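You operate a simulated robot arm through the tools that you are given. There is no shell and no other tool. Be economical: measure what you need, move in short steps, check, and stop when the job is done.

The job below is to be done with a simulated robot arm. You get a single attempt, and the scene is never put back.

JOB
Press the blue down button three times. Put the gauge block from the right granite on the paper pack there. Open the lower drawer, take the shaft from there of the tall cabinet and leave it on the blue sheet and shut the drawer again. Do these in any order.

It is judged by the outcome, as a careful person would: the job done as asked, and still so three seconds after it is handed in. It fails if anything else is knocked over, pushed out of place, dropped, spilled or broken. Flat cloth is picked up by pressing the open fingertips on it (5 to 10 N) and closing them slowly along it; thin cloth reads only 2 to 8 mm in the jaws.

ROBOT AND FRAMES
A 6-joint arm with a two-finger gripper on a trunk, on a base that drives. Base frame: it is fixed to the floor where the robot stands at the start and does not move with it; the origin is under the middle of the robot, x ahead of it, y to its left, z up. Readings come in mm, degrees, newtons and seconds.
With the tool pointing down near the work surface it reaches from about 100 to 780 mm from the robot's upright axis, wherever it stands. Its first joint turns from -166.0 to 166.0 degrees. Places, roughly: blue down button [500, 0, 1400]; blue sheet [-6750, -2000, 750]; gauge block [-3750, 1750, 750]; lower drawer [-8200, -3700, 600]; paper pack [-4000, 2000, 750]; shaft [-8250, -3750, 500]. Payload 2.45 kg.
Tool frame: the origin (TCP) lies between the finger pads and is the grasp point; the fingertips stand 20 mm ahead of it; z points along the fingers, y is the line along which they close. The gripper opens to 140 mm. The gripper's body begins 168 mm behind the TCP.
Orientation is told as [roll, pitch, yaw] about the base's x, y, z axes, in that order, counted from this pose: with the fingers straight down and closing along the base's y, the tool's x points along the base's -x, its y along +y and its z along -z.

CONTROLS
- The arm moves only by the tool nudge_tool. Its argument "series" is one flat list of numbers, 6 for each row, row after row: the shift along the base's x, y, z in mm, then the turn, a rotation vector about the base's x, y, z in degrees. In form: [dx, dy, dz, rx, ry, rz, dx, dy, dz, rx, ry, rz, ...]. A call has 1 to 10 rows; each row is the pose to reach, as a shift and turn from the pose commanded when the call began. "grip" is the gripper command, from -1 (shut) to 1 (fully open), values between in proportion, set as the call begins (left out, the last holds). A row lasts 0.2 s, in which the tool goes at most 50 mm and 8.6 degrees; a call with a longer step from one row to the next is refused whole, and so is a gripper value outside its range. A pose out of reach is approached as far as the arm can. The call stops where the force on the tool passes 40 N (or 10 N more than at its start, if that is more) or the arm is blocked; 0.2 s more then pass. Each finger travels about 45 mm/s and halts on what it meets, pressing with about 29 N; the grip force reading is that of the motor and also rises with nothing between the fingers. The clock runs only during rows and for 0.2 s after the last one: add rows that repeat a pose to give the fingers time. The reply holds the time, the measured pose of the TCP, the force on the tool along the base axes, the opening and the grip force, in the units named above and with some noise, with the torque about the TCP (base axes, N m) and any sound that the robot's microphone picked up.
- Cameras (640 x 400 px; columns grow to the right, rows downward): "scene" is now at [73.5, 97.5, 1925.2]; the picture's right is [-0.43, -0.90, 0.00], its down [-0.56, 0.26, -0.78] and it looks along [0.71, -0.34, -0.62] (base axes); focal length 285 px, centre (320, 200). "wrist" rides on the gripper at [78, 11, -209] in the tool frame; the picture's right is [-0.14, 0.99, 0.00], its down [-0.92, -0.13, -0.37] and it looks along [-0.37, -0.05, 0.93] (tool axes); focal length 280 px, centre (320, 200). There is no depth. A picture from a camera that has moved, and an enlarged one, comes with that camera's place and axes in the base frame and with its lens. The place of the scene camera against the robot may be out by one fixed shift of up to 25 mm in any direction.
- snapshot(camera): a new picture of that camera. The clock stands still meanwhile.
- move_column(by): slides the trunk up (or, below 0, down) by that many mm; the arm and the scene camera ride with it, the base frame stays. It gives what a move gives, with no picture.
- drive_base(legs): drives the robot by 1 to 6 legs, each [ahead, left, turn to the left] in mm, mm and degrees, along the robot's own axes; the way and the turn of a leg run together, so that a leg with both is an arc; at most 1500 mm and 180 degrees a leg. The arm and the cameras ride along, it lands a little off, and it stops where it bumps. It gives what a move gives.
- head_to(pan, tilt): turns the head with the scene camera to pan (to the left, within 143 degrees either way) and tilt (down, from -29 to 69), counted from straight ahead of the robot. It gives what a move gives.
- zoom(camera, box): a new picture of the part [left, top, right, bottom] of that camera's present view, enlarged. The clock stands still meanwhile.
- close_job(): hands the job in; it is judged then, once.

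Go step by step. Nothing tells you exact positions but the pictures and the camera data: compare them with the known pose of the tool, close in by small moves and look again before you grip or let go. The budget is 165 turns and 120 pictures, counting those below and the enlarged ones. Unless the task says otherwise, let go and move clear before handing in, and close with one line.

The tools are called after "Call:" as name(argument=value, ...) on one line, values as JSON. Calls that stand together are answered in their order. nudge_tool: Moves the arm, as the interface text tells. Its arguments: {"type":"object","properties":{"series":{"type":"array","items":{"type":"number"}},"grip":{"type":"number"}},"required":["series"]} The other tools are called the same way: move_column (by) slides the trunk up or down; drive_base (legs) drives the base; head_to (pan, tilt) turns the head that bears the scene camera; snapshot (camera) takes a picture; zoom (camera, box) takes an enlarged picture of a part of a camera's view; close_job () hands the job in.

At the start:

```text
t: 0.0
position: [403.0, -9.9, 1606.3]
tcp_rot: [-0.1, -0.1, 0.0]
contact_force: [0.5, -0.5, 0.4]
moment: [-0.02, 0.01, 0.02]
gripper_width: 139.9
finger_force: 0.0
trunk travel left (down, up): [-150.0, 80.0]
robot x, y, heading: [-1.8, -0.4, -0.0]
head pan, tilt: [-25.3, 38.3]
```

scene: 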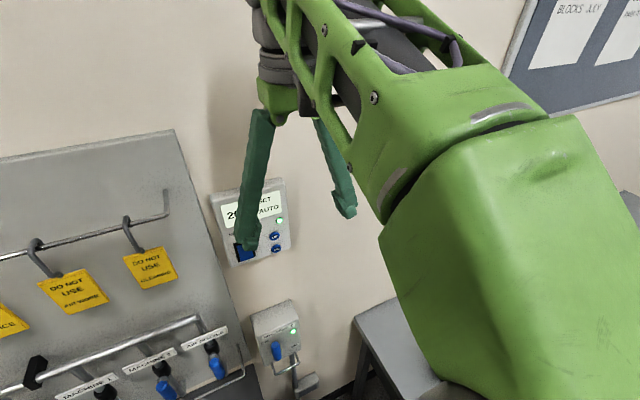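
wrist: 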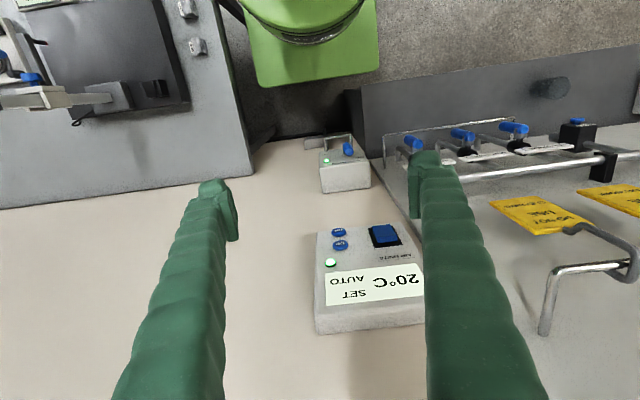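

I see a thermostat-like panel on the wall with two small round blue buttons and a square blue one; I'll enlarge it to find the down button.

Call:
zoom(camera="scene", box=[200, 160, 320, 280])

Call:
zoom(camera="wrist", box=[300, 200, 440, 340])

```text
3.33 times, centred on (260, 220) of scene
camera zoom: at [73.5, 97.5, 1925.2], right [-0.43, -0.9, 0.0], down [-0.56, 0.26, -0.78], along [0.71, -0.34, -0.62], focal length 950 px, centre (520, 133)
```

zoom: 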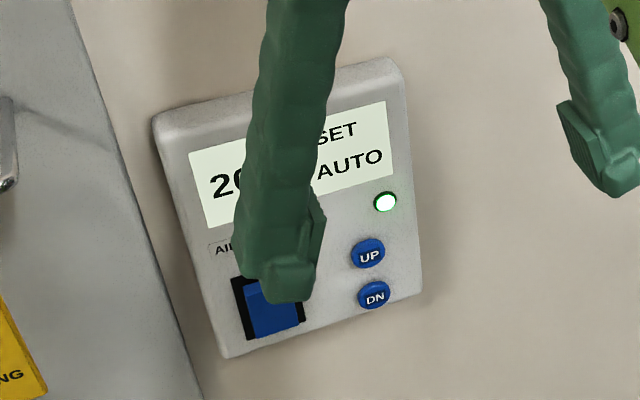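

```text
2.86 times, centred on (370, 270) of wrist
camera zoom: at [325.4, 1.7, 1816.8], right [0.14, 0.99, 0.0], down [0.92, -0.13, 0.37], along [0.37, -0.05, -0.93], focal length 801 px, centre (177, 0)
```

zoom: 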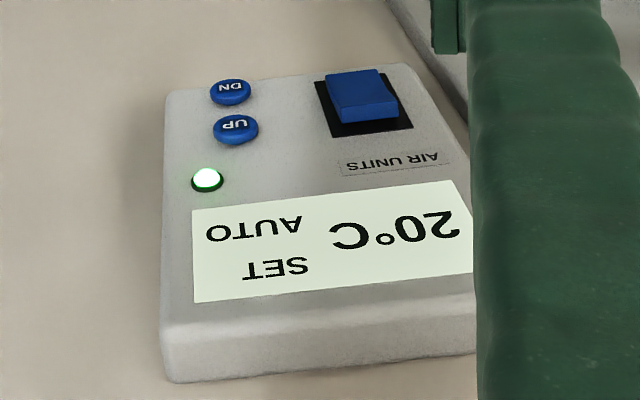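

The lower round button reads DN; it is at about (560, 2, 1390) on the wall. I'll shut the gripper and swing the tool to point ahead at it, staying clear of the wall.

Call:
nudge_tool(series=[-10, 1, -10, 0, -8.5, 0, -20, 3, -30, 0, -17, 0, -30, 5, -50, 0, -25.5, 0, -40, 7, -70, 0, -34, 0, -50, 9, -90, 0, -42.5, 0, -55, 10, -110, 0, -51, 0, -60, 11, -130, 0, -59.5, 0, -60, 12, -150, 0, -68, 0, -60, 12, -170, 0, -76.5, 0, -60, 12, -180, 0, -85, 0], grip=-1)

```text
t: 2.2
position: [324.7, 1.4, 1581.8]
tcp_rot: [0.3, -79.2, -0.2]
contact_force: [0.1, -0.2, 0.3]
moment: [0.01, 0.05, 0.03]
gripper_width: 0.2
finger_force: 29.0
out of reach, approached as far as the arm can: row 7, 8, 9, 10
trunk travel left (down, up): [-150.0, 80.0]
robot x, y, heading: [3.0, 1.0, -0.2]
head pan, tilt: [-25.3, 38.3]
```

The arm is at its close-in limit, so I'll lower the trunk instead and look.

Call:
move_column(by=-140)

Call:
snapshot(camera="wrist")

Call:
snapshot(camera="scene")

```text
t: 3.9
position: [326.1, 2.7, 1442.6]
tcp_rot: [-0.1, -79.1, 0.1]
contact_force: [-0.1, 0.3, 0.2]
moment: [0.0, 0.0, 0.01]
gripper_width: 0.0
finger_force: 28.8
trunk travel left (down, up): [-10.0, 220.0]
robot x, y, heading: [0.7, 0.4, 0.0]
head pan, tilt: [-25.3, 38.3]
```

```text
115 pictures are left
camera wrist: at [105.4, 14.7, 1405.6], right [0.03, 0.99, 0.14], down [-0.19, -0.13, 0.97], along [0.98, -0.05, 0.18], focal length 280 px, centre (320, 200)
```

wrist: 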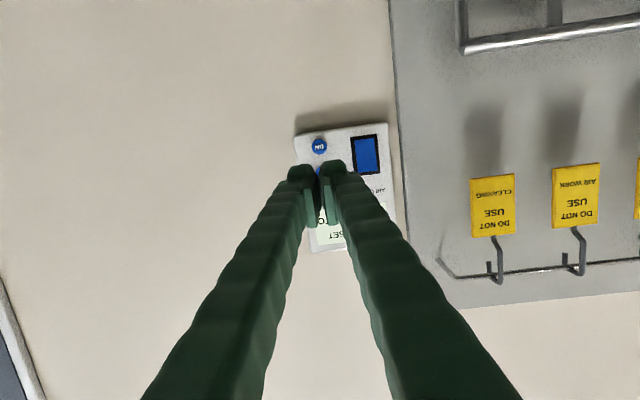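

```text
114 pictures are left
camera scene: at [73.5, 97.5, 1785.3], right [-0.43, -0.9, 0.0], down [-0.56, 0.26, -0.78], along [0.71, -0.34, -0.62], focal length 285 px, centre (320, 200)
```

scene: 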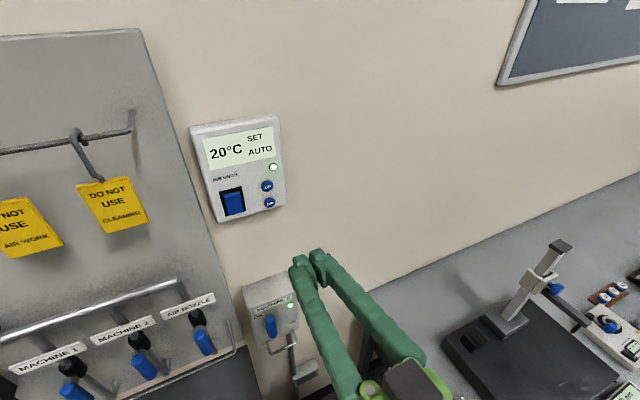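

DN now triangulates to about (552, 2, 1402). I'll move forward and level toward it, then check.

Call:
nudge_tool(series=[40, 0, -5, 0, -3, 0, 80, 0, -10, 0, -5, 0, 110, 0, -15, 0, -5, 0, 110, 0, -15, 0, -5, 0])

```text
t: 4.9
position: [377.0, 3.5, 1466.5]
tcp_rot: [0.5, -82.5, -0.7]
contact_force: [0.2, 0.4, 0.0]
moment: [-0.01, -0.02, -0.05]
gripper_width: 0.2
finger_force: 29.1
out of reach, approached as far as the arm can: row 1, 2, 3, 4
trunk travel left (down, up): [-10.0, 220.0]
robot x, y, heading: [2.0, -4.4, -0.0]
head pan, tilt: [-25.3, 38.3]
```

It followed the commanded pose's limit; I'll raise the command toward button height and forward in steps.

Call:
nudge_tool(series=[10, 0, 45, 0, 0, 0, 20, 0, 90, 0, 0, 0, 30, 0, 131, 0, 0, 0, 30, 0, 131, 0, 0, 0])

```text
t: 5.9
position: [387.8, 2.0, 1509.5]
tcp_rot: [-0.2, -84.2, 0.3]
contact_force: [0.2, 0.4, 0.0]
moment: [-0.02, 0.0, -0.02]
gripper_width: 0.0
finger_force: 29.1
out of reach, approached as far as the arm can: row 2, 3, 4
trunk travel left (down, up): [-10.0, 220.0]
robot x, y, heading: [5.3, -2.2, -0.2]
head pan, tilt: [-25.3, 38.3]
```

The tool is too close to the trunk axis for a level pose; I'll back the base up. First a look behind on both sides.

Call:
head_to(pan=140, tilt=20)

Call:
snapshot(camera="scene")

Call:
head_to(pan=-140, tilt=20)

Call:
snapshot(camera="scene")

```text
t: 8.4
position: [386.8, 1.4, 1511.3]
tcp_rot: [0.0, -84.2, 0.0]
contact_force: [-0.3, -1.2, 0.2]
moment: [0.01, -0.01, -0.01]
gripper_width: 0.0
finger_force: 28.3
trunk travel left (down, up): [-10.0, 220.0]
robot x, y, heading: [-1.0, -2.1, -0.1]
head pan, tilt: [140.0, 20.0]
```

```text
113 pictures are left
camera scene: at [-75.7, 194.2, 1814.1], right [0.64, 0.77, 0.0], down [0.26, -0.22, -0.94], along [-0.72, 0.6, -0.34], focal length 285 px, centre (320, 200)
```

scene: 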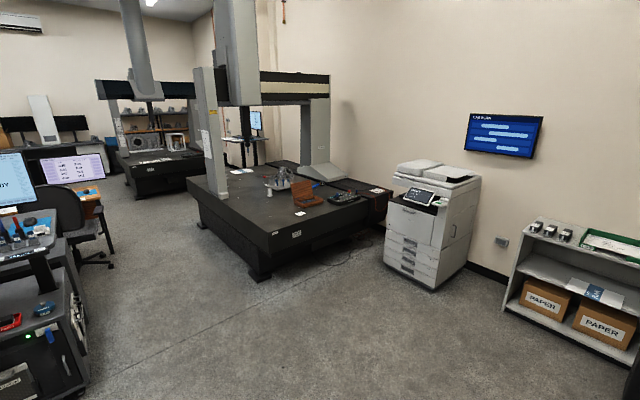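

```text
t: 12.2
position: [387.6, 2.1, 1510.5]
tcp_rot: [0.0, -84.2, 0.0]
contact_force: [-0.3, 0.2, -0.2]
moment: [0.05, -0.01, 0.03]
gripper_width: 0.0
finger_force: 29.0
trunk travel left (down, up): [-10.0, 220.0]
robot x, y, heading: [0.5, 0.5, -0.0]
head pan, tilt: [-140.0, 20.0]
```

```text
112 pictures are left
camera scene: at [-75.7, 74.4, 1814.1], right [-0.64, 0.77, 0.0], down [0.26, 0.22, -0.94], along [-0.72, -0.6, -0.34], focal length 285 px, centre (320, 200)
```

scene: 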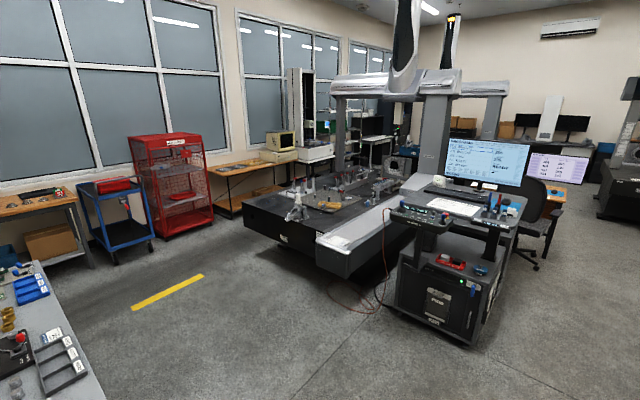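

Clear behind for over a metre. Backing 280 mm.

Call:
drive_base(legs=[[-280, 0, 0]])

Call:
head_to(pan=-10, tilt=30)

Call:
nudge_tool(series=[40, 0, -20, 0, -3, 0, 80, 0, -40, 0, -6, 0, 120, 0, -60, 0, -6, 0, 160, 0, -80, 0, -6, 0, 200, 0, -100, 0, -6, 0, 240, 0, -108, 0, -6, 0, 280, 0, -108, 0, -6, 0, 320, 0, -108, 0, -6, 0])

Call:
snapshot(camera="wrist")

Call:
snapshot(camera="scene")

```text
t: 14.2
position: [101.3, 0.7, 1510.5]
tcp_rot: [0.0, -84.2, -0.1]
contact_force: [-0.2, -0.3, -0.8]
moment: [0.01, 0.06, 0.0]
gripper_width: 0.1
finger_force: 29.4
trunk travel left (down, up): [-10.0, 220.0]
robot x, y, heading: [-284.6, -3.2, -0.2]
head pan, tilt: [-140.0, 20.0]
```

```text
t: 16.3
position: [101.5, 0.6, 1510.5]
tcp_rot: [0.0, -84.2, -0.1]
contact_force: [0.6, 1.3, -0.2]
moment: [-0.02, -0.01, -0.03]
gripper_width: 0.0
finger_force: 29.3
trunk travel left (down, up): [-10.0, 220.0]
robot x, y, heading: [-284.9, 3.0, -0.4]
head pan, tilt: [-10.0, 30.0]
```

```text
t: 18.1
position: [415.1, -42.7, 1383.8]
tcp_rot: [-28.9, -89.6, 30.6]
contact_force: [2.2, -1.7, -0.4]
moment: [0.02, -0.19, 0.27]
gripper_width: 0.1
finger_force: 28.8
out of reach, approached as far as the arm can: row 1, 2, 3, 4, 5, 6, 7, 8
trunk travel left (down, up): [-10.0, 220.0]
robot x, y, heading: [-285.5, -0.5, -0.2]
head pan, tilt: [-10.0, 30.0]
```

```text
111 pictures are left
camera wrist: at [205.7, -37.2, 1308.7], right [-0.03, 0.99, 0.13], down [-0.36, -0.14, 0.92], along [0.93, -0.02, 0.36], focal length 280 px, centre (320, 200)
```

wrist: 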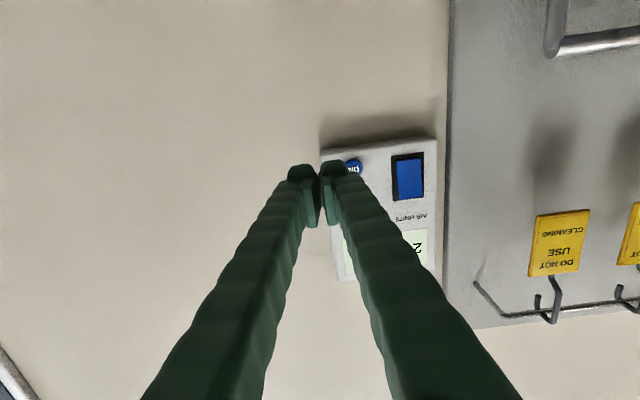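

```text
110 pictures are left
camera scene: at [-193.6, 117.0, 1797.6], right [-0.18, -0.98, 0.0], down [-0.5, 0.09, -0.86], along [0.85, -0.15, -0.5], focal length 285 px, centre (320, 200)
```

scene: 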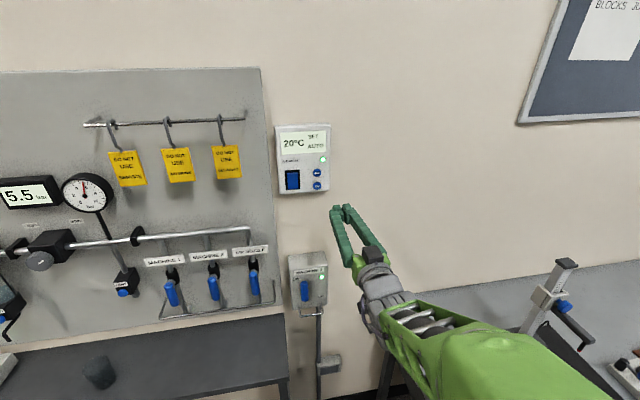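

The tool is level now at (415, -43, 1384); DN re-measures at (552, 3, 1403). I'll shift sideways to line up.

Call:
nudge_tool(series=[5, 15, 5, 0, 0, 0, 10, 30, 10, 0, 0, 0, 20, 46, 17, 0, 0, 0, 30, 46, 17, 0, 0, 0, 30, 46, 17, 0, 0, 0])

Call:
snapshot(camera="wrist")

```text
t: 19.3
position: [426.3, -44.4, 1390.6]
tcp_rot: [2.5, -89.8, -1.0]
contact_force: [0.8, 0.4, -0.4]
moment: [0.02, -0.02, -0.01]
gripper_width: 0.0
finger_force: 29.3
out of reach, approached as far as the arm can: row 1, 2, 3, 4, 5
trunk travel left (down, up): [-10.0, 220.0]
robot x, y, heading: [-285.5, 0.7, 0.0]
head pan, tilt: [-10.0, 30.0]
```

```text
109 pictures are left
camera wrist: at [216.4, -37.6, 1314.2], right [-0.03, 0.99, 0.14], down [-0.36, -0.14, 0.92], along [0.93, -0.03, 0.36], focal length 280 px, centre (320, 200)
```

wrist: 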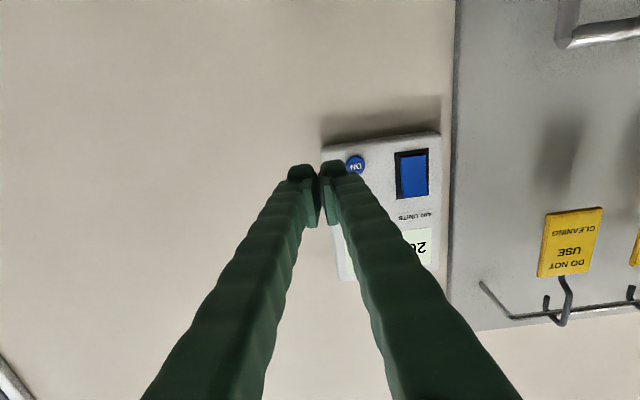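

The lateral move is blocked by a joint limit in this level pose; I'll relax the pitch by 20° and try the sideways shift again.

Call:
nudge_tool(series=[0, 0, 10, 0, 8, 0, 0, 10, 20, 0, 16, 0, 0, 20, 25, 0, 24, 0, 0, 35, 25, 0, 30, 0, 0, 46, 25, 0, 30, 0, 0, 46, 25, 0, 30, 0])

Call:
snapshot(camera="scene")

```text
t: 20.7
position: [426.2, 17.8, 1413.6]
tcp_rot: [6.0, -66.7, 0.8]
contact_force: [-0.3, -0.4, -0.1]
moment: [-0.03, 0.01, 0.02]
gripper_width: 0.0
finger_force: 29.2
out of reach, approached as far as the arm can: row 3, 4, 5
trunk travel left (down, up): [-10.0, 220.0]
robot x, y, heading: [-285.5, 0.7, -0.2]
head pan, tilt: [-10.0, 30.0]
```

```text
108 pictures are left
camera scene: at [-199.6, 118.7, 1798.0], right [-0.18, -0.98, 0.0], down [-0.49, 0.09, -0.87], along [0.85, -0.15, -0.5], focal length 285 px, centre (320, 200)
```

scene: 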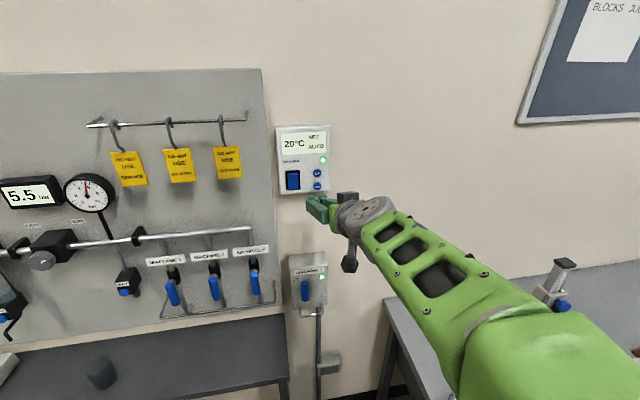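

It freed up. I'll hold a moment to see where it settles.

Call:
nudge_tool(series=[0, 0, 0, 0, 0, 0, 0, 0, 0, 0, 0, 0, 0, 0, 0, 0, 0, 0])

Call:
snapshot(camera="wrist")

```text
t: 21.5
position: [426.6, 17.1, 1413.7]
tcp_rot: [6.0, -66.8, 0.7]
contact_force: [0.2, 0.9, -1.0]
moment: [-0.02, -0.01, 0.01]
gripper_width: 0.1
finger_force: 29.1
trunk travel left (down, up): [-10.0, 220.0]
robot x, y, heading: [-286.0, 5.3, -0.0]
head pan, tilt: [-10.0, 30.0]
```

```text
107 pictures are left
camera wrist: at [203.9, 3.9, 1425.8], right [-0.05, 0.98, 0.17], down [0.04, -0.17, 0.99], along [1.0, 0.06, -0.03], focal length 280 px, centre (320, 200)
```

wrist: 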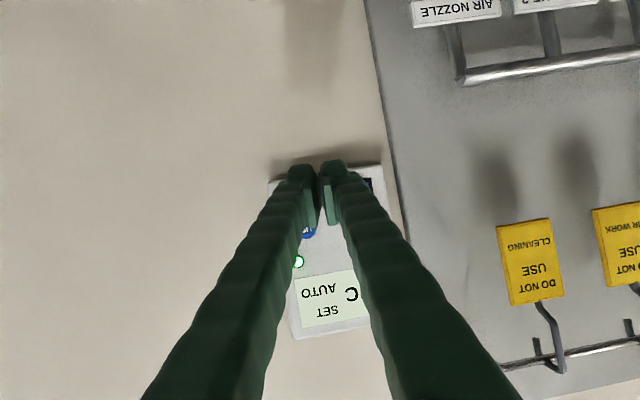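

Tip's leading upper edge is at about (452, 18, 1422). I'll move it to just short of the DN button.

Call:
nudge_tool(series=[15, -5, -7, 0, 0, 0, 30, -10, -14, 0, 0, 0, 50, -15, -19, 0, 0, 0, 70, -15, -19, 0, 0, 0, 70, -15, -19, 0, 0, 0])

Call:
zoom(camera="scene", box=[250, 100, 410, 260])

Call:
snapshot(camera="wrist")

```text
t: 22.7
position: [494.4, -14.5, 1397.7]
tcp_rot: [0.0, -60.2, 0.1]
contact_force: [0.2, 0.5, -0.6]
moment: [0.04, -0.03, 0.0]
gripper_width: 0.0
finger_force: 29.0
out of reach, approached as far as the arm can: row 1
trunk travel left (down, up): [-10.0, 220.0]
robot x, y, heading: [-282.3, 0.5, -0.2]
head pan, tilt: [-10.0, 30.0]
```

```text
2.50 times, centred on (330, 180) of scene
camera zoom: at [-199.6, 118.7, 1798.1], right [-0.18, -0.98, 0.0], down [-0.49, 0.09, -0.87], along [0.85, -0.15, -0.5], focal length 712 px, centre (295, 250)
```

zoom: 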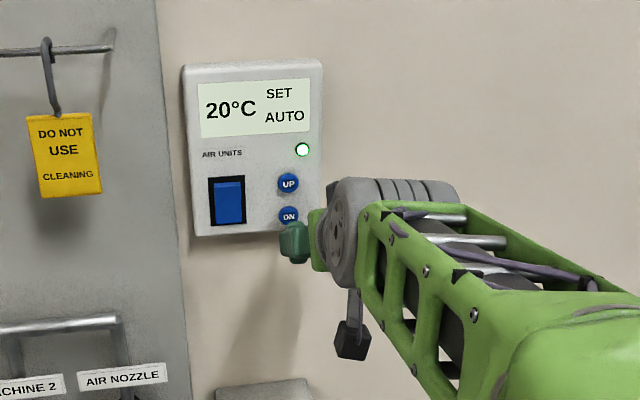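

```text
105 pictures are left
camera wrist: at [274.2, -2.2, 1434.7], right [0.07, 0.99, 0.12], down [0.14, -0.13, 0.98], along [0.99, -0.05, -0.15], focal length 280 px, centre (320, 200)
```

wrist: 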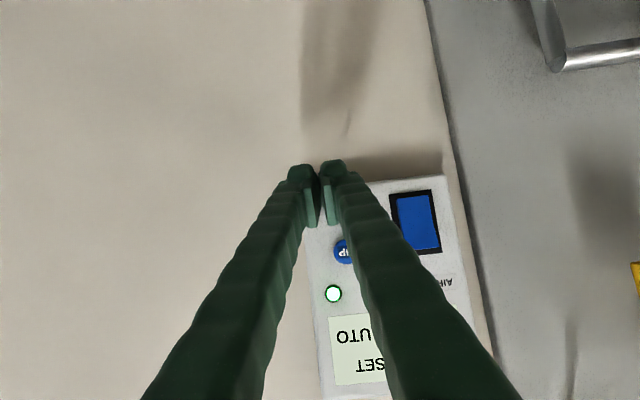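

Exact pitch -60 now, leading edge at about (521, -14, 1403). I'll shift +17 in y, then approach closer.

Call:
nudge_tool(series=[0, 17, 0, 0, 0, 0, 15, 17, 0, 0, 0, 0, 15, 17, 0, 0, 0, 0])

Call:
zoom(camera="scene", box=[270, 120, 370, 220])

Call:
snapshot(camera="wrist")

```text
t: 23.5
position: [509.7, 3.6, 1397.4]
tcp_rot: [0.0, -60.2, 0.1]
contact_force: [0.2, -0.7, 0.1]
moment: [0.01, 0.01, -0.02]
gripper_width: 0.0
finger_force: 28.8
trunk travel left (down, up): [-10.0, 220.0]
robot x, y, heading: [-285.1, 3.3, -0.4]
head pan, tilt: [-10.0, 30.0]
```

```text
4.00 times, centred on (320, 170) of scene
camera zoom: at [-199.6, 118.6, 1798.1], right [-0.18, -0.98, 0.0], down [-0.49, 0.09, -0.87], along [0.85, -0.15, -0.5], focal length 1140 px, centre (320, 320)
```

zoom: 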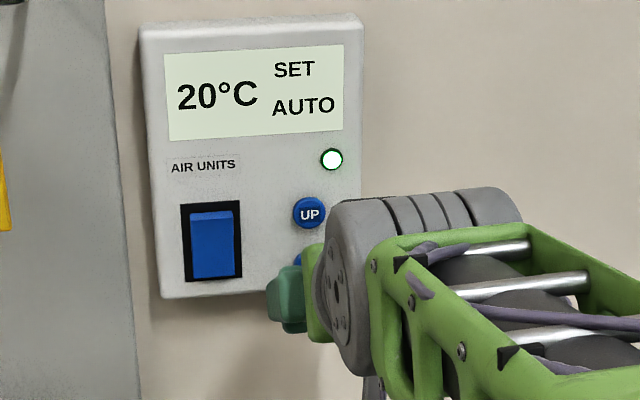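

```text
103 pictures are left
camera wrist: at [289.3, 15.8, 1435.0], right [0.07, 0.99, 0.12], down [0.14, -0.13, 0.98], along [0.99, -0.05, -0.15], focal length 280 px, centre (320, 200)
```

wrist: 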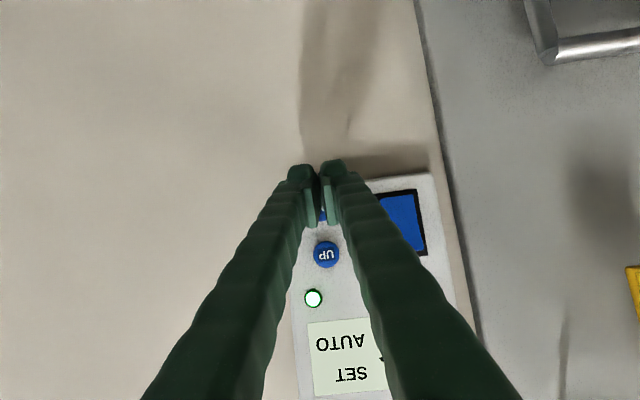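

Aligned in y; DN peeks between the fingers. Now advance slowly to find contact.

Call:
nudge_tool(series=[2, 0, 0, 0, 0, 0, 4, 0, 0, 0, 0, 0, 6, 0, 0, 0, 0, 0, 8, 0, 0, 0, 0, 0, 10, 0, 0, 0, 0, 0])

```text
t: 24.7
position: [521.1, 2.9, 1398.4]
tcp_rot: [0.0, -60.2, -0.1]
contact_force: [0.1, -0.2, -0.7]
moment: [0.0, 0.01, -0.01]
gripper_width: 0.2
finger_force: 28.7
trunk travel left (down, up): [-10.0, 220.0]
robot x, y, heading: [-284.2, -0.5, -0.2]
head pan, tilt: [-10.0, 30.0]
```

Call:
nudge_tool(series=[1, 0, 0, 0, 0, 0, 2, 0, 0, 0, 0, 0, 3, 0, 0, 0, 0, 0, 4, 0, 0, 0, 0, 0, 5, 0, 0, 0, 0, 0, 6, 0, 0, 0, 0, 0])

Call:
zoom(camera="scene", box=[270, 120, 370, 220])

Call:
zoom(camera="wrist", box=[270, 140, 390, 260])

```text
t: 26.1
position: [525.7, 2.8, 1397.5]
tcp_rot: [-0.1, -60.1, 0.0]
contact_force: [-9.9, 1.7, -2.0]
moment: [0.01, 0.05, 0.07]
gripper_width: 6.0
finger_force: 29.1
trunk travel left (down, up): [-10.0, 220.0]
robot x, y, heading: [-285.1, -0.3, -0.2]
head pan, tilt: [-10.0, 30.0]
heard: click
```

```text
4.00 times, centred on (320, 170) of scene
camera zoom: at [-201.1, 119.1, 1798.1], right [-0.18, -0.98, 0.0], down [-0.49, 0.09, -0.87], along [0.85, -0.15, -0.5], focal length 1140 px, centre (320, 320)
```

zoom: 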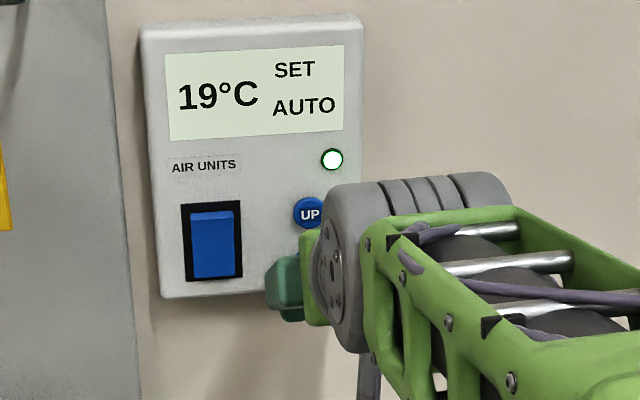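

```text
3.33 times, centred on (330, 200) of wrist
camera zoom: at [305.9, 14.8, 1435.2], right [0.07, 0.99, 0.12], down [0.14, -0.13, 0.98], along [0.99, -0.05, -0.15], focal length 935 px, centre (287, 200)
```

zoom: 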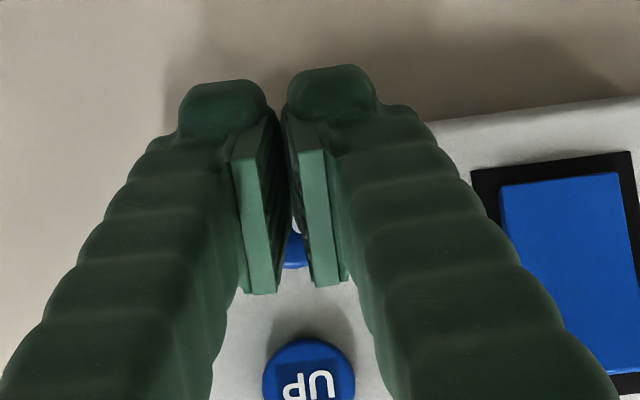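

One click, 19°C. Back off and press again.

Call:
nudge_tool(series=[-4, 0, 0, 0, 0, 0, -10, 0, 0, 0, 0, 0, -10, 0, 0, 0, 0, 0, -10, 0, 0, 0, 0, 0])

Call:
nudge_tool(series=[4, 0, 0, 0, 0, 0, 6, 0, 0, 0, 0, 0, 8, 0, 0, 0, 0, 0, 9, 0, 0, 0, 0, 0, 10, 0, 0, 0, 0, 0])

Call:
zoom(camera="scene", box=[270, 120, 370, 220])

```text
t: 27.1
position: [516.9, 2.6, 1398.0]
tcp_rot: [-0.1, -60.2, -0.1]
contact_force: [-0.1, 0.4, 0.0]
moment: [-0.04, 0.01, -0.03]
gripper_width: 0.0
finger_force: 29.4
trunk travel left (down, up): [-10.0, 220.0]
robot x, y, heading: [-286.6, 2.4, 0.1]
head pan, tilt: [-10.0, 30.0]
```

```text
t: 28.3
position: [525.9, 2.6, 1397.1]
tcp_rot: [-0.2, -60.1, 0.0]
contact_force: [-8.3, -0.4, -3.7]
moment: [0.01, 0.04, 0.0]
gripper_width: 5.8
finger_force: 29.1
trunk travel left (down, up): [-10.0, 220.0]
robot x, y, heading: [-286.5, 3.2, -0.1]
head pan, tilt: [-10.0, 30.0]
heard: click
```

```text
4.00 times, centred on (320, 170) of scene
camera zoom: at [-200.8, 118.7, 1798.1], right [-0.18, -0.98, 0.0], down [-0.49, 0.09, -0.87], along [0.85, -0.15, -0.5], focal length 1140 px, centre (320, 320)
```

zoom: 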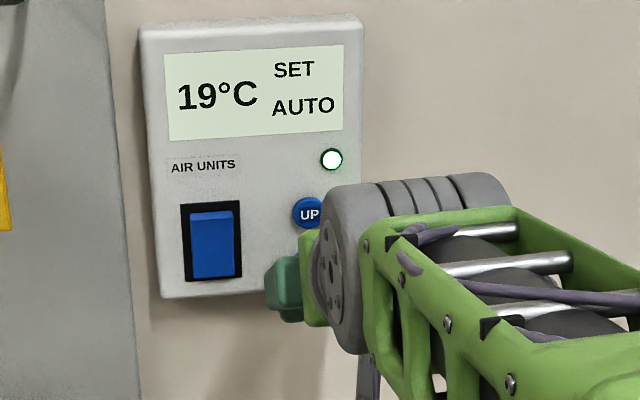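

A click was heard but the display still reads 19°C; I'll back off and look again.

Call:
nudge_tool(series=[-4, 0, 0, 0, 0, 0, -12, 0, 0, 0, 0, 0, -12, 0, 0, 0, 0, 0, -12, 0, 0, 0, 0, 0])

Call:
zoom(camera="scene", box=[270, 120, 370, 220])

```text
t: 29.3
position: [516.0, 2.1, 1397.7]
tcp_rot: [-0.1, -60.2, 0.1]
contact_force: [-0.1, -0.3, 0.3]
moment: [-0.02, 0.0, -0.01]
gripper_width: 0.0
finger_force: 28.8
trunk travel left (down, up): [-10.0, 220.0]
robot x, y, heading: [-285.8, 1.7, -0.1]
head pan, tilt: [-10.0, 30.0]
```

```text
4.00 times, centred on (320, 170) of scene
camera zoom: at [-199.5, 118.7, 1798.0], right [-0.18, -0.98, 0.0], down [-0.49, 0.09, -0.87], along [0.85, -0.15, -0.5], focal length 1140 px, centre (320, 320)
```

zoom: 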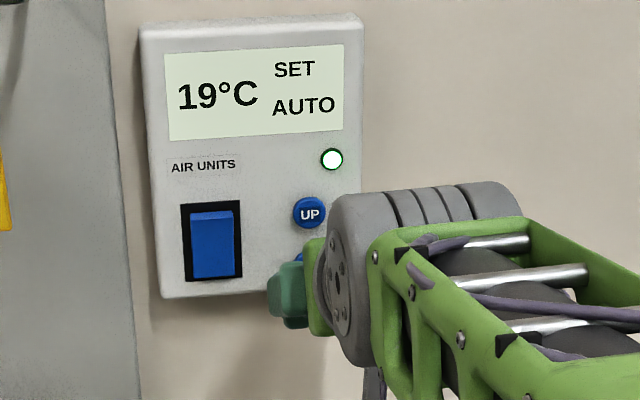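

Two clicks heard; pressing the third time and checking.

Call:
nudge_tool(series=[4, 0, 0, 0, 0, 0, 8, 0, 0, 0, 0, 0, 10, 0, 0, 0, 0, 0, 11, 0, 0, 0, 0, 0, 12, 0, 0, 0, 0, 0])

Call:
zoom(camera="scene", box=[270, 120, 370, 220])

Call:
nudge_tool(series=[-4, 0, 0, 0, 0, 0, -12, 0, 0, 0, 0, 0, -30, 0, 0, 0, 0, 0, -60, 0, 0, 0, 0, 0, -100, 0, 0, 0, 0, 0])

Call:
zoom(camera="scene", box=[270, 120, 370, 220])

```text
t: 30.5
position: [526.3, 1.9, 1397.8]
tcp_rot: [0.0, -60.2, 0.0]
contact_force: [-9.9, -2.2, -0.8]
moment: [-0.01, -0.05, -0.03]
gripper_width: 5.9
finger_force: 28.7
trunk travel left (down, up): [-10.0, 220.0]
robot x, y, heading: [-284.9, 0.9, -0.1]
head pan, tilt: [-10.0, 30.0]
heard: click
```

```text
4.00 times, centred on (320, 170) of scene
camera zoom: at [-201.2, 118.3, 1798.1], right [-0.18, -0.98, 0.0], down [-0.49, 0.09, -0.87], along [0.85, -0.15, -0.5], focal length 1140 px, centre (320, 320)
```

zoom: 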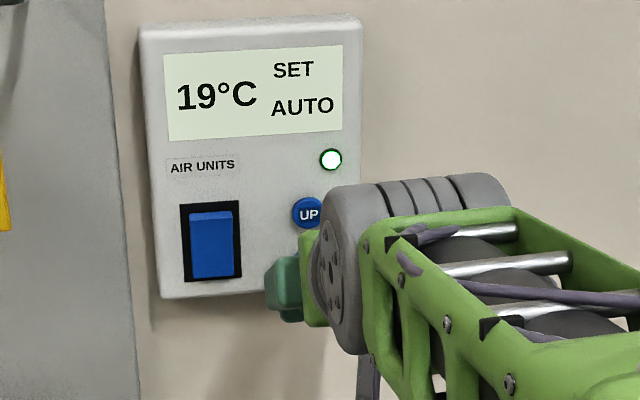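

```text
t: 31.7
position: [426.8, 4.0, 1399.0]
tcp_rot: [0.0, -60.1, -0.1]
contact_force: [0.2, 0.1, 0.6]
moment: [0.0, -0.01, 0.02]
gripper_width: 0.0
finger_force: 29.7
trunk travel left (down, up): [-10.0, 220.0]
robot x, y, heading: [-286.6, 1.1, -0.2]
head pan, tilt: [-10.0, 30.0]
```

```text
4.00 times, centred on (320, 170) of scene
camera zoom: at [-200.8, 118.7, 1798.2], right [-0.18, -0.98, 0.0], down [-0.49, 0.09, -0.87], along [0.85, -0.15, -0.5], focal length 1140 px, centre (320, 320)
```

zoom: 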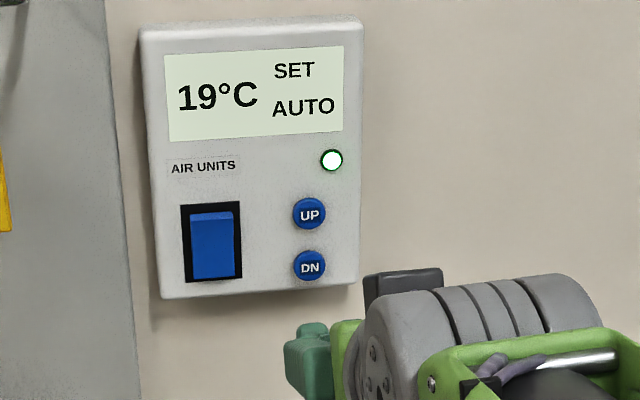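

Three distinct clicks registered (the display seems to have just one changed state, and a fourth press would be wrong). Now fold the tool back to a fingers-down travel pose.

Call:
nudge_tool(series=[-35, 0, 10, 0, 8.5, 0, -70, 0, 20, 0, 17, 0, -105, 0, 30, 0, 25.5, 0, -140, 0, 40, 0, 34, 0, -175, 0, 50, 0, 42.5, 0, -210, 0, 60, 0, 51, 0, -245, 0, 70, 0, 60.1, 0, -270, 0, 70, 0, 60.1, 0])

Call:
head_to(pan=90, tilt=15)

Call:
snapshot(camera="scene")

```text
refused: row 7 steps farther than a row can; nothing moved
```

```text
t: 33.5
position: [428.1, 3.1, 1398.2]
tcp_rot: [0.0, -60.2, 0.0]
contact_force: [0.2, 0.4, -0.4]
moment: [0.05, 0.01, 0.02]
gripper_width: 0.1
finger_force: 29.5
trunk travel left (down, up): [-10.0, 220.0]
robot x, y, heading: [-284.6, 0.4, -0.2]
head pan, tilt: [90.0, 15.0]
```

```text
96 pictures are left
camera scene: at [-288.4, 228.1, 1822.2], right [1.0, 0.0, 0.0], down [0.0, -0.26, -0.97], along [0.0, 0.97, -0.26], focal length 285 px, centre (320, 200)
```

scene: 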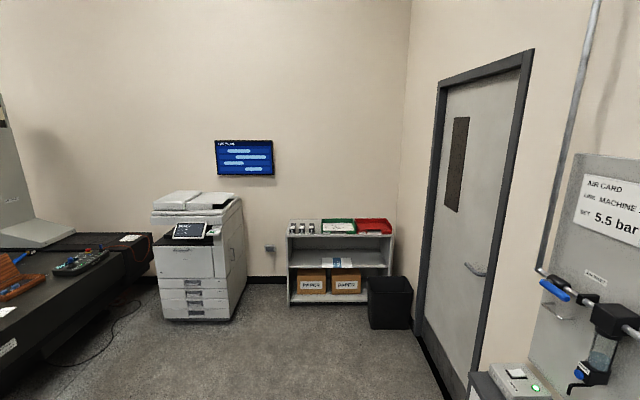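

Call:
nudge_tool(series=[-35, 0, 10, 0, 8.5, 0, -70, 0, 20, 0, 17, 0, -105, 0, 30, 0, 25.5, 0, -140, 0, 40, 0, 34, 0, -175, 0, 50, 0, 42.5, 0, -210, 0, 60, 0, 51, 0, -235, 0, 70, 0, 59, 0, -260, 0, 70, 0, 60.1, 0])

Call:
head_to(pan=140, tilt=20)

Call:
snapshot(camera="scene")

Call:
zoom(camera="scene", box=[180, 60, 420, 280])

```text
t: 35.3
position: [164.2, 3.7, 1470.2]
tcp_rot: [0.1, -0.1, 0.0]
contact_force: [0.8, -0.4, -0.4]
moment: [-0.01, -0.04, -0.01]
gripper_width: 0.0
finger_force: 29.3
trunk travel left (down, up): [-10.0, 220.0]
robot x, y, heading: [-283.8, 0.2, -0.3]
head pan, tilt: [90.0, 15.0]
```

```text
t: 36.5
position: [165.3, 2.7, 1468.8]
tcp_rot: [0.0, -0.1, 0.0]
contact_force: [0.8, -0.3, -0.2]
moment: [0.0, 0.01, 0.03]
gripper_width: 0.0
finger_force: 28.6
trunk travel left (down, up): [-10.0, 220.0]
robot x, y, heading: [-288.1, 2.2, -0.4]
head pan, tilt: [140.0, 20.0]
```

```text
95 pictures are left
camera scene: at [-359.7, 194.8, 1814.1], right [0.65, 0.76, 0.0], down [0.26, -0.22, -0.94], along [-0.72, 0.61, -0.34], focal length 285 px, centre (320, 200)
```

scene: 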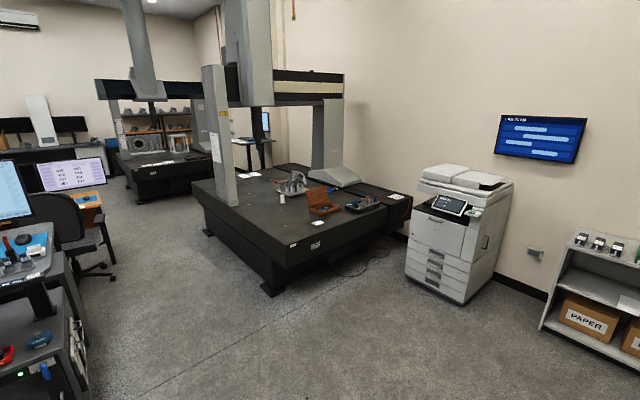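

```text
1.82 times, centred on (300, 170) of scene
camera zoom: at [-359.7, 194.8, 1814.1], right [0.65, 0.76, 0.0], down [0.26, -0.22, -0.94], along [-0.72, 0.61, -0.34], focal length 518 px, centre (356, 254)
```

zoom: 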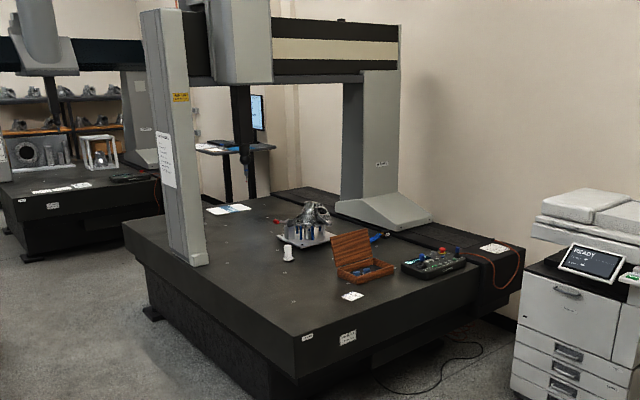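

The right granite's front edge runs along y≈1240 from x≈-2030 to -4160; the paper pack shows near its far left corner. I'll turn and drive west along the aisle, then look again.

Call:
drive_base(legs=[[0, 0, 168], [1500, 0, 0], [900, 0, 0]])

Call:
head_to(pan=0, tilt=25)

Call:
snapshot(camera="scene")

Call:
head_to(pan=-50, tilt=25)

Call:
snapshot(camera="scene")

```text
t: 43.2
position: [-713.2, 143.1, 1470.0]
tcp_rot: [-0.1, -0.1, 161.1]
contact_force: [-0.4, 0.4, 0.0]
moment: [-0.02, 0.03, -0.01]
gripper_width: 0.4
finger_force: 29.6
trunk travel left (down, up): [-10.0, 220.0]
robot x, y, heading: [-287.8, -0.8, 160.8]
head pan, tilt: [140.0, 20.0]
stopped in leg 1: the robot was blocked; the commanded pose is now the measured one
```

```text
t: 45.4
position: [-713.2, 143.3, 1469.5]
tcp_rot: [-0.2, -0.1, 161.2]
contact_force: [-0.2, -0.3, -0.1]
moment: [0.01, 0.01, 0.02]
gripper_width: 0.1
finger_force: 29.5
trunk travel left (down, up): [-10.0, 220.0]
robot x, y, heading: [-287.9, -0.1, 161.1]
head pan, tilt: [0.0, 25.0]
```

```text
93 pictures are left
camera scene: at [-443.6, -105.1, 1806.0], right [0.32, 0.95, 0.0], down [0.4, -0.14, -0.91], along [-0.86, 0.29, -0.42], focal length 285 px, centre (320, 200)
```

scene: 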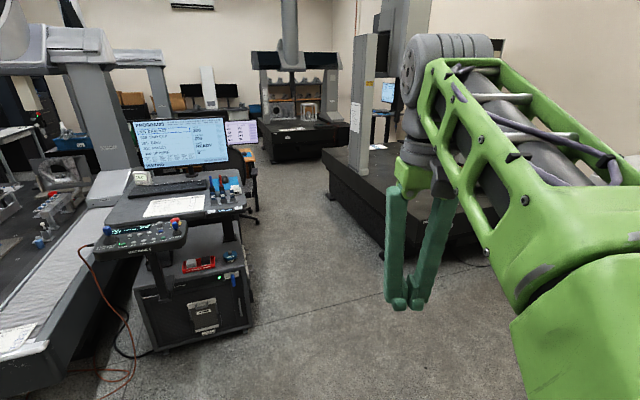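

```text
t: 46.6
position: [-714.5, 141.4, 1469.7]
tcp_rot: [-0.1, -0.1, 161.2]
contact_force: [-0.7, 0.5, 0.5]
moment: [-0.02, 0.05, 0.0]
gripper_width: 0.1
finger_force: 29.4
trunk travel left (down, up): [-10.0, 220.0]
robot x, y, heading: [-288.7, -4.0, 161.1]
head pan, tilt: [-50.0, 25.0]
```

```text
92 pictures are left
camera scene: at [-389.6, -49.0, 1806.0], right [0.93, 0.36, 0.0], down [0.15, -0.39, -0.91], along [-0.33, 0.85, -0.42], focal length 285 px, centre (320, 200)
```

scene: 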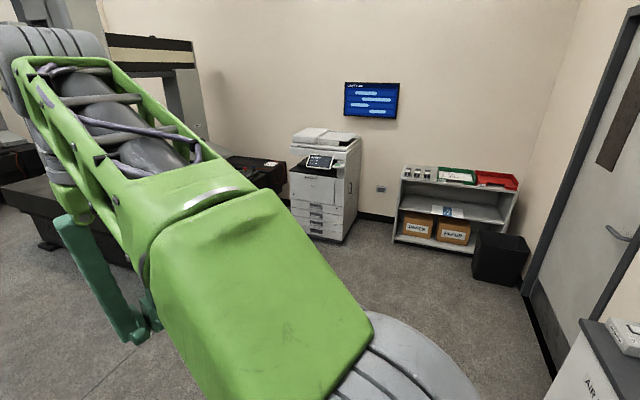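

A rotation was blocked by something (likely the bench behind). I'll drive straight ahead first; the aisle ahead is clear.

Call:
drive_base(legs=[[500, 0, 0], [0, 0, 7]])

Call:
head_to(pan=130, tilt=30)

Call:
snapshot(camera="scene")

```text
t: 50.1
position: [-1202.9, 244.1, 1469.7]
tcp_rot: [-0.1, -0.2, 168.8]
contact_force: [-0.3, 0.0, 0.3]
moment: [0.03, -0.01, -0.01]
gripper_width: 0.0
finger_force: 29.5
trunk travel left (down, up): [-10.0, 220.0]
robot x, y, heading: [-761.4, 158.4, 168.4]
head pan, tilt: [-50.0, 25.0]
```

```text
t: 52.8
position: [-1204.4, 243.5, 1470.0]
tcp_rot: [-0.1, -0.1, 168.7]
contact_force: [-0.1, 0.2, -0.4]
moment: [0.03, 0.01, 0.03]
gripper_width: 0.0
finger_force: 29.4
trunk travel left (down, up): [-10.0, 220.0]
robot x, y, heading: [-763.6, 159.1, 168.7]
head pan, tilt: [130.0, 30.0]
```

```text
91 pictures are left
camera scene: at [-769.5, -61.1, 1798.1], right [-0.88, -0.48, 0.0], down [-0.24, 0.44, -0.87], along [0.42, -0.76, -0.5], focal length 285 px, centre (320, 200)
```

scene: 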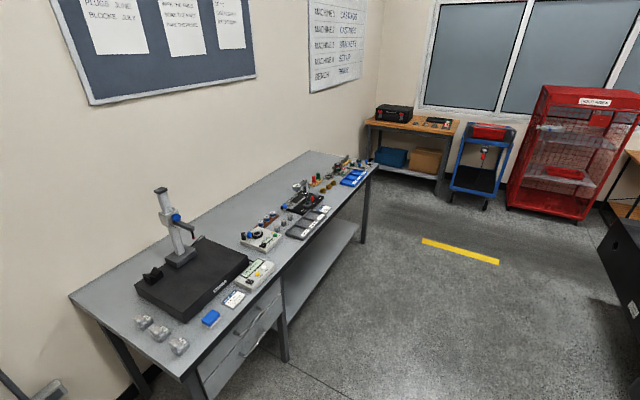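

Bench items look undisturbed. Continuing west.

Call:
drive_base(legs=[[1500, 0, 0], [1000, 0, 1]])

Call:
head_to(pan=0, tilt=25)

Call:
snapshot(camera="scene")

Call:
head_to(pan=-40, tilt=20)

Call:
snapshot(camera="scene")

```text
t: 65.0
position: [-3662.4, 711.8, 1469.3]
tcp_rot: [-0.2, -0.1, 169.5]
contact_force: [0.3, 0.6, 0.5]
moment: [0.03, 0.0, 0.0]
gripper_width: 0.0
finger_force: 29.4
trunk travel left (down, up): [-10.0, 220.0]
robot x, y, heading: [-3216.2, 629.2, 169.4]
head pan, tilt: [130.0, 30.0]
```

```text
t: 67.1
position: [-3662.0, 712.3, 1468.9]
tcp_rot: [-0.1, -0.1, 169.5]
contact_force: [0.8, -0.5, -0.9]
moment: [-0.03, 0.0, 0.0]
gripper_width: 0.3
finger_force: 29.8
trunk travel left (down, up): [-10.0, 220.0]
robot x, y, heading: [-3217.8, 629.2, 169.4]
head pan, tilt: [0.0, 25.0]
```

```text
90 pictures are left
camera scene: at [-3359.4, 507.1, 1806.0], right [0.18, 0.98, 0.0], down [0.42, -0.08, -0.91], along [-0.89, 0.17, -0.42], focal length 285 px, centre (320, 200)
```

scene: 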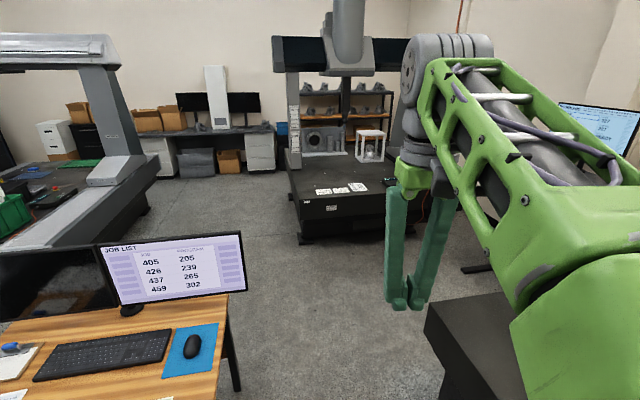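

```text
t: 68.2
position: [-3660.7, 711.0, 1469.9]
tcp_rot: [-0.1, -0.1, 169.6]
contact_force: [0.6, -0.2, 0.0]
moment: [0.01, 0.01, 0.0]
gripper_width: 0.0
finger_force: 29.4
trunk travel left (down, up): [-10.0, 220.0]
robot x, y, heading: [-3217.3, 633.6, 169.4]
head pan, tilt: [-40.0, 20.0]
```

```text
89 pictures are left
camera scene: at [-3328.0, 562.1, 1814.1], right [0.77, 0.63, 0.0], down [0.22, -0.26, -0.94], along [-0.6, 0.73, -0.34], focal length 285 px, centre (320, 200)
```

scene: 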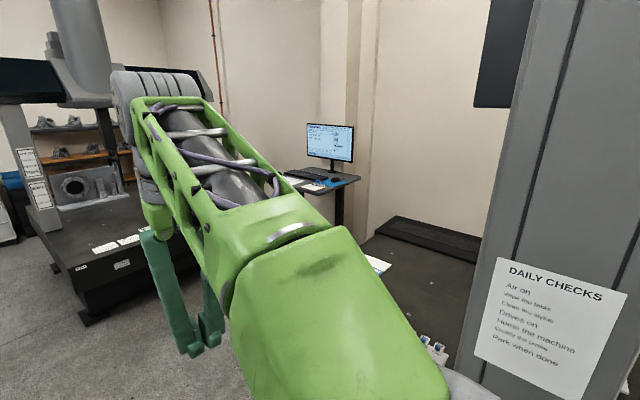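

The gauge blocks appear at the lower right of the view; zooming there.

Call:
head_to(pan=-65, tilt=35)

Call:
snapshot(camera="scene")

```text
t: 69.1
position: [-3663.2, 712.8, 1468.3]
tcp_rot: [-0.1, -0.1, 169.6]
contact_force: [-0.9, 0.3, -0.3]
moment: [0.0, 0.02, 0.0]
gripper_width: 0.0
finger_force: 29.1
trunk travel left (down, up): [-10.0, 220.0]
robot x, y, heading: [-3216.7, 632.2, 169.5]
head pan, tilt: [-65.0, 35.0]
```

```text
88 pictures are left
camera scene: at [-3290.8, 575.4, 1790.3], right [0.97, 0.25, 0.0], down [0.14, -0.56, -0.82], along [-0.2, 0.79, -0.57], focal length 285 px, centre (320, 200)
```

scene: 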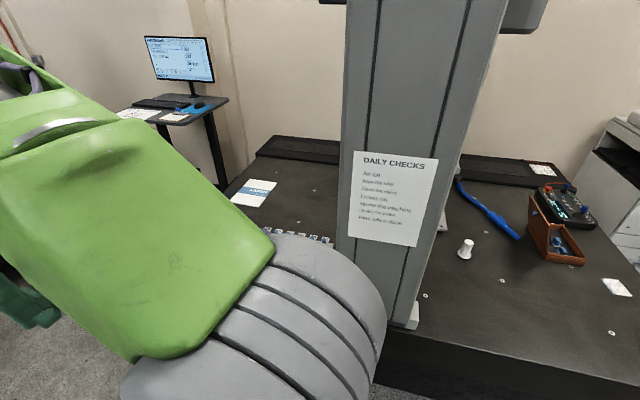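

The paper pack is at about (-4100, 2000). I'll drive on past the granite's left end and turn to face north for a proper look.

Call:
drive_base(legs=[[1500, 0, 0], [60, 0, 0], [0, 0, -79.5]])

Call:
head_to(pan=-50, tilt=35)

Call:
snapshot(camera="scene")

```text
t: 80.5
position: [-4770.4, 1363.1, 1469.4]
tcp_rot: [-0.1, -0.2, 90.6]
contact_force: [-0.1, 0.2, 0.0]
moment: [0.02, 0.03, 0.0]
gripper_width: 0.0
finger_force: 29.1
trunk travel left (down, up): [-10.0, 220.0]
robot x, y, heading: [-4764.5, 915.7, 90.4]
head pan, tilt: [-65.0, 35.0]
```

```text
t: 81.3
position: [-4769.9, 1361.6, 1468.9]
tcp_rot: [-0.1, -0.1, 90.7]
contact_force: [0.2, -0.3, 0.0]
moment: [0.03, 0.01, 0.03]
gripper_width: 0.0
finger_force: 29.5
trunk travel left (down, up): [-10.0, 220.0]
robot x, y, heading: [-4763.8, 912.4, 90.4]
head pan, tilt: [-50.0, 35.0]
```

```text
87 pictures are left
camera scene: at [-4849.2, 972.6, 1790.3], right [0.65, -0.76, 0.0], down [-0.44, -0.37, -0.82], along [0.62, 0.53, -0.57], focal length 285 px, centre (320, 200)
```

scene: 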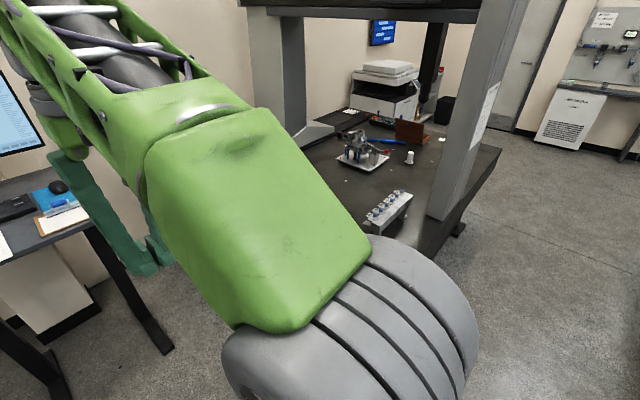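

Call:
zoom(camera="scene", box=[320, 120, 460, 250])

```text
3.08 times, centred on (390, 185) of scene
camera zoom: at [-4849.2, 972.6, 1790.3], right [0.65, -0.76, 0.0], down [-0.44, -0.37, -0.82], along [0.62, 0.53, -0.57], focal length 877 px, centre (105, 246)
```

zoom: 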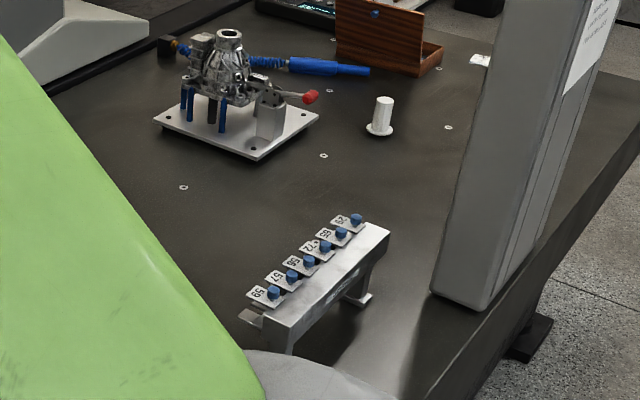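

That is a probe rack; the gauge block must be hidden behind the arm. I'll turn to face the granite.

Call:
drive_base(legs=[[0, 0, -90]])

Call:
head_to(pan=30, tilt=30)

Call:
snapshot(camera="scene")

```text
t: 85.5
position: [-4311.9, 922.9, 1468.8]
tcp_rot: [-0.1, -0.1, 0.9]
contact_force: [0.2, -0.5, -0.2]
moment: [-0.02, -0.01, 0.02]
gripper_width: 0.1
finger_force: 29.4
trunk travel left (down, up): [-10.0, 220.0]
robot x, y, heading: [-4765.2, 910.5, 0.7]
head pan, tilt: [-50.0, 35.0]
```

```text
t: 87.1
position: [-4311.8, 921.5, 1470.0]
tcp_rot: [-0.2, -0.1, 0.9]
contact_force: [-0.4, -0.3, -0.7]
moment: [-0.05, -0.01, 0.01]
gripper_width: 0.1
finger_force: 29.2
trunk travel left (down, up): [-10.0, 220.0]
robot x, y, heading: [-4761.6, 912.6, 0.7]
head pan, tilt: [30.0, 30.0]
```

```text
85 pictures are left
camera scene: at [-4690.0, 1093.1, 1798.0], right [0.51, -0.86, 0.0], down [-0.43, -0.26, -0.87], along [0.74, 0.44, -0.5], focal length 285 px, centre (320, 200)
```

scene: 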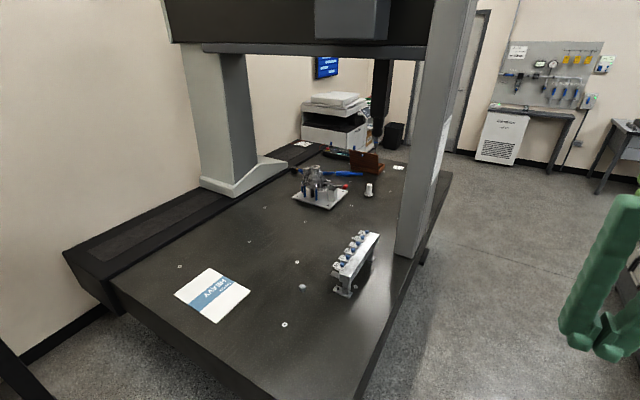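

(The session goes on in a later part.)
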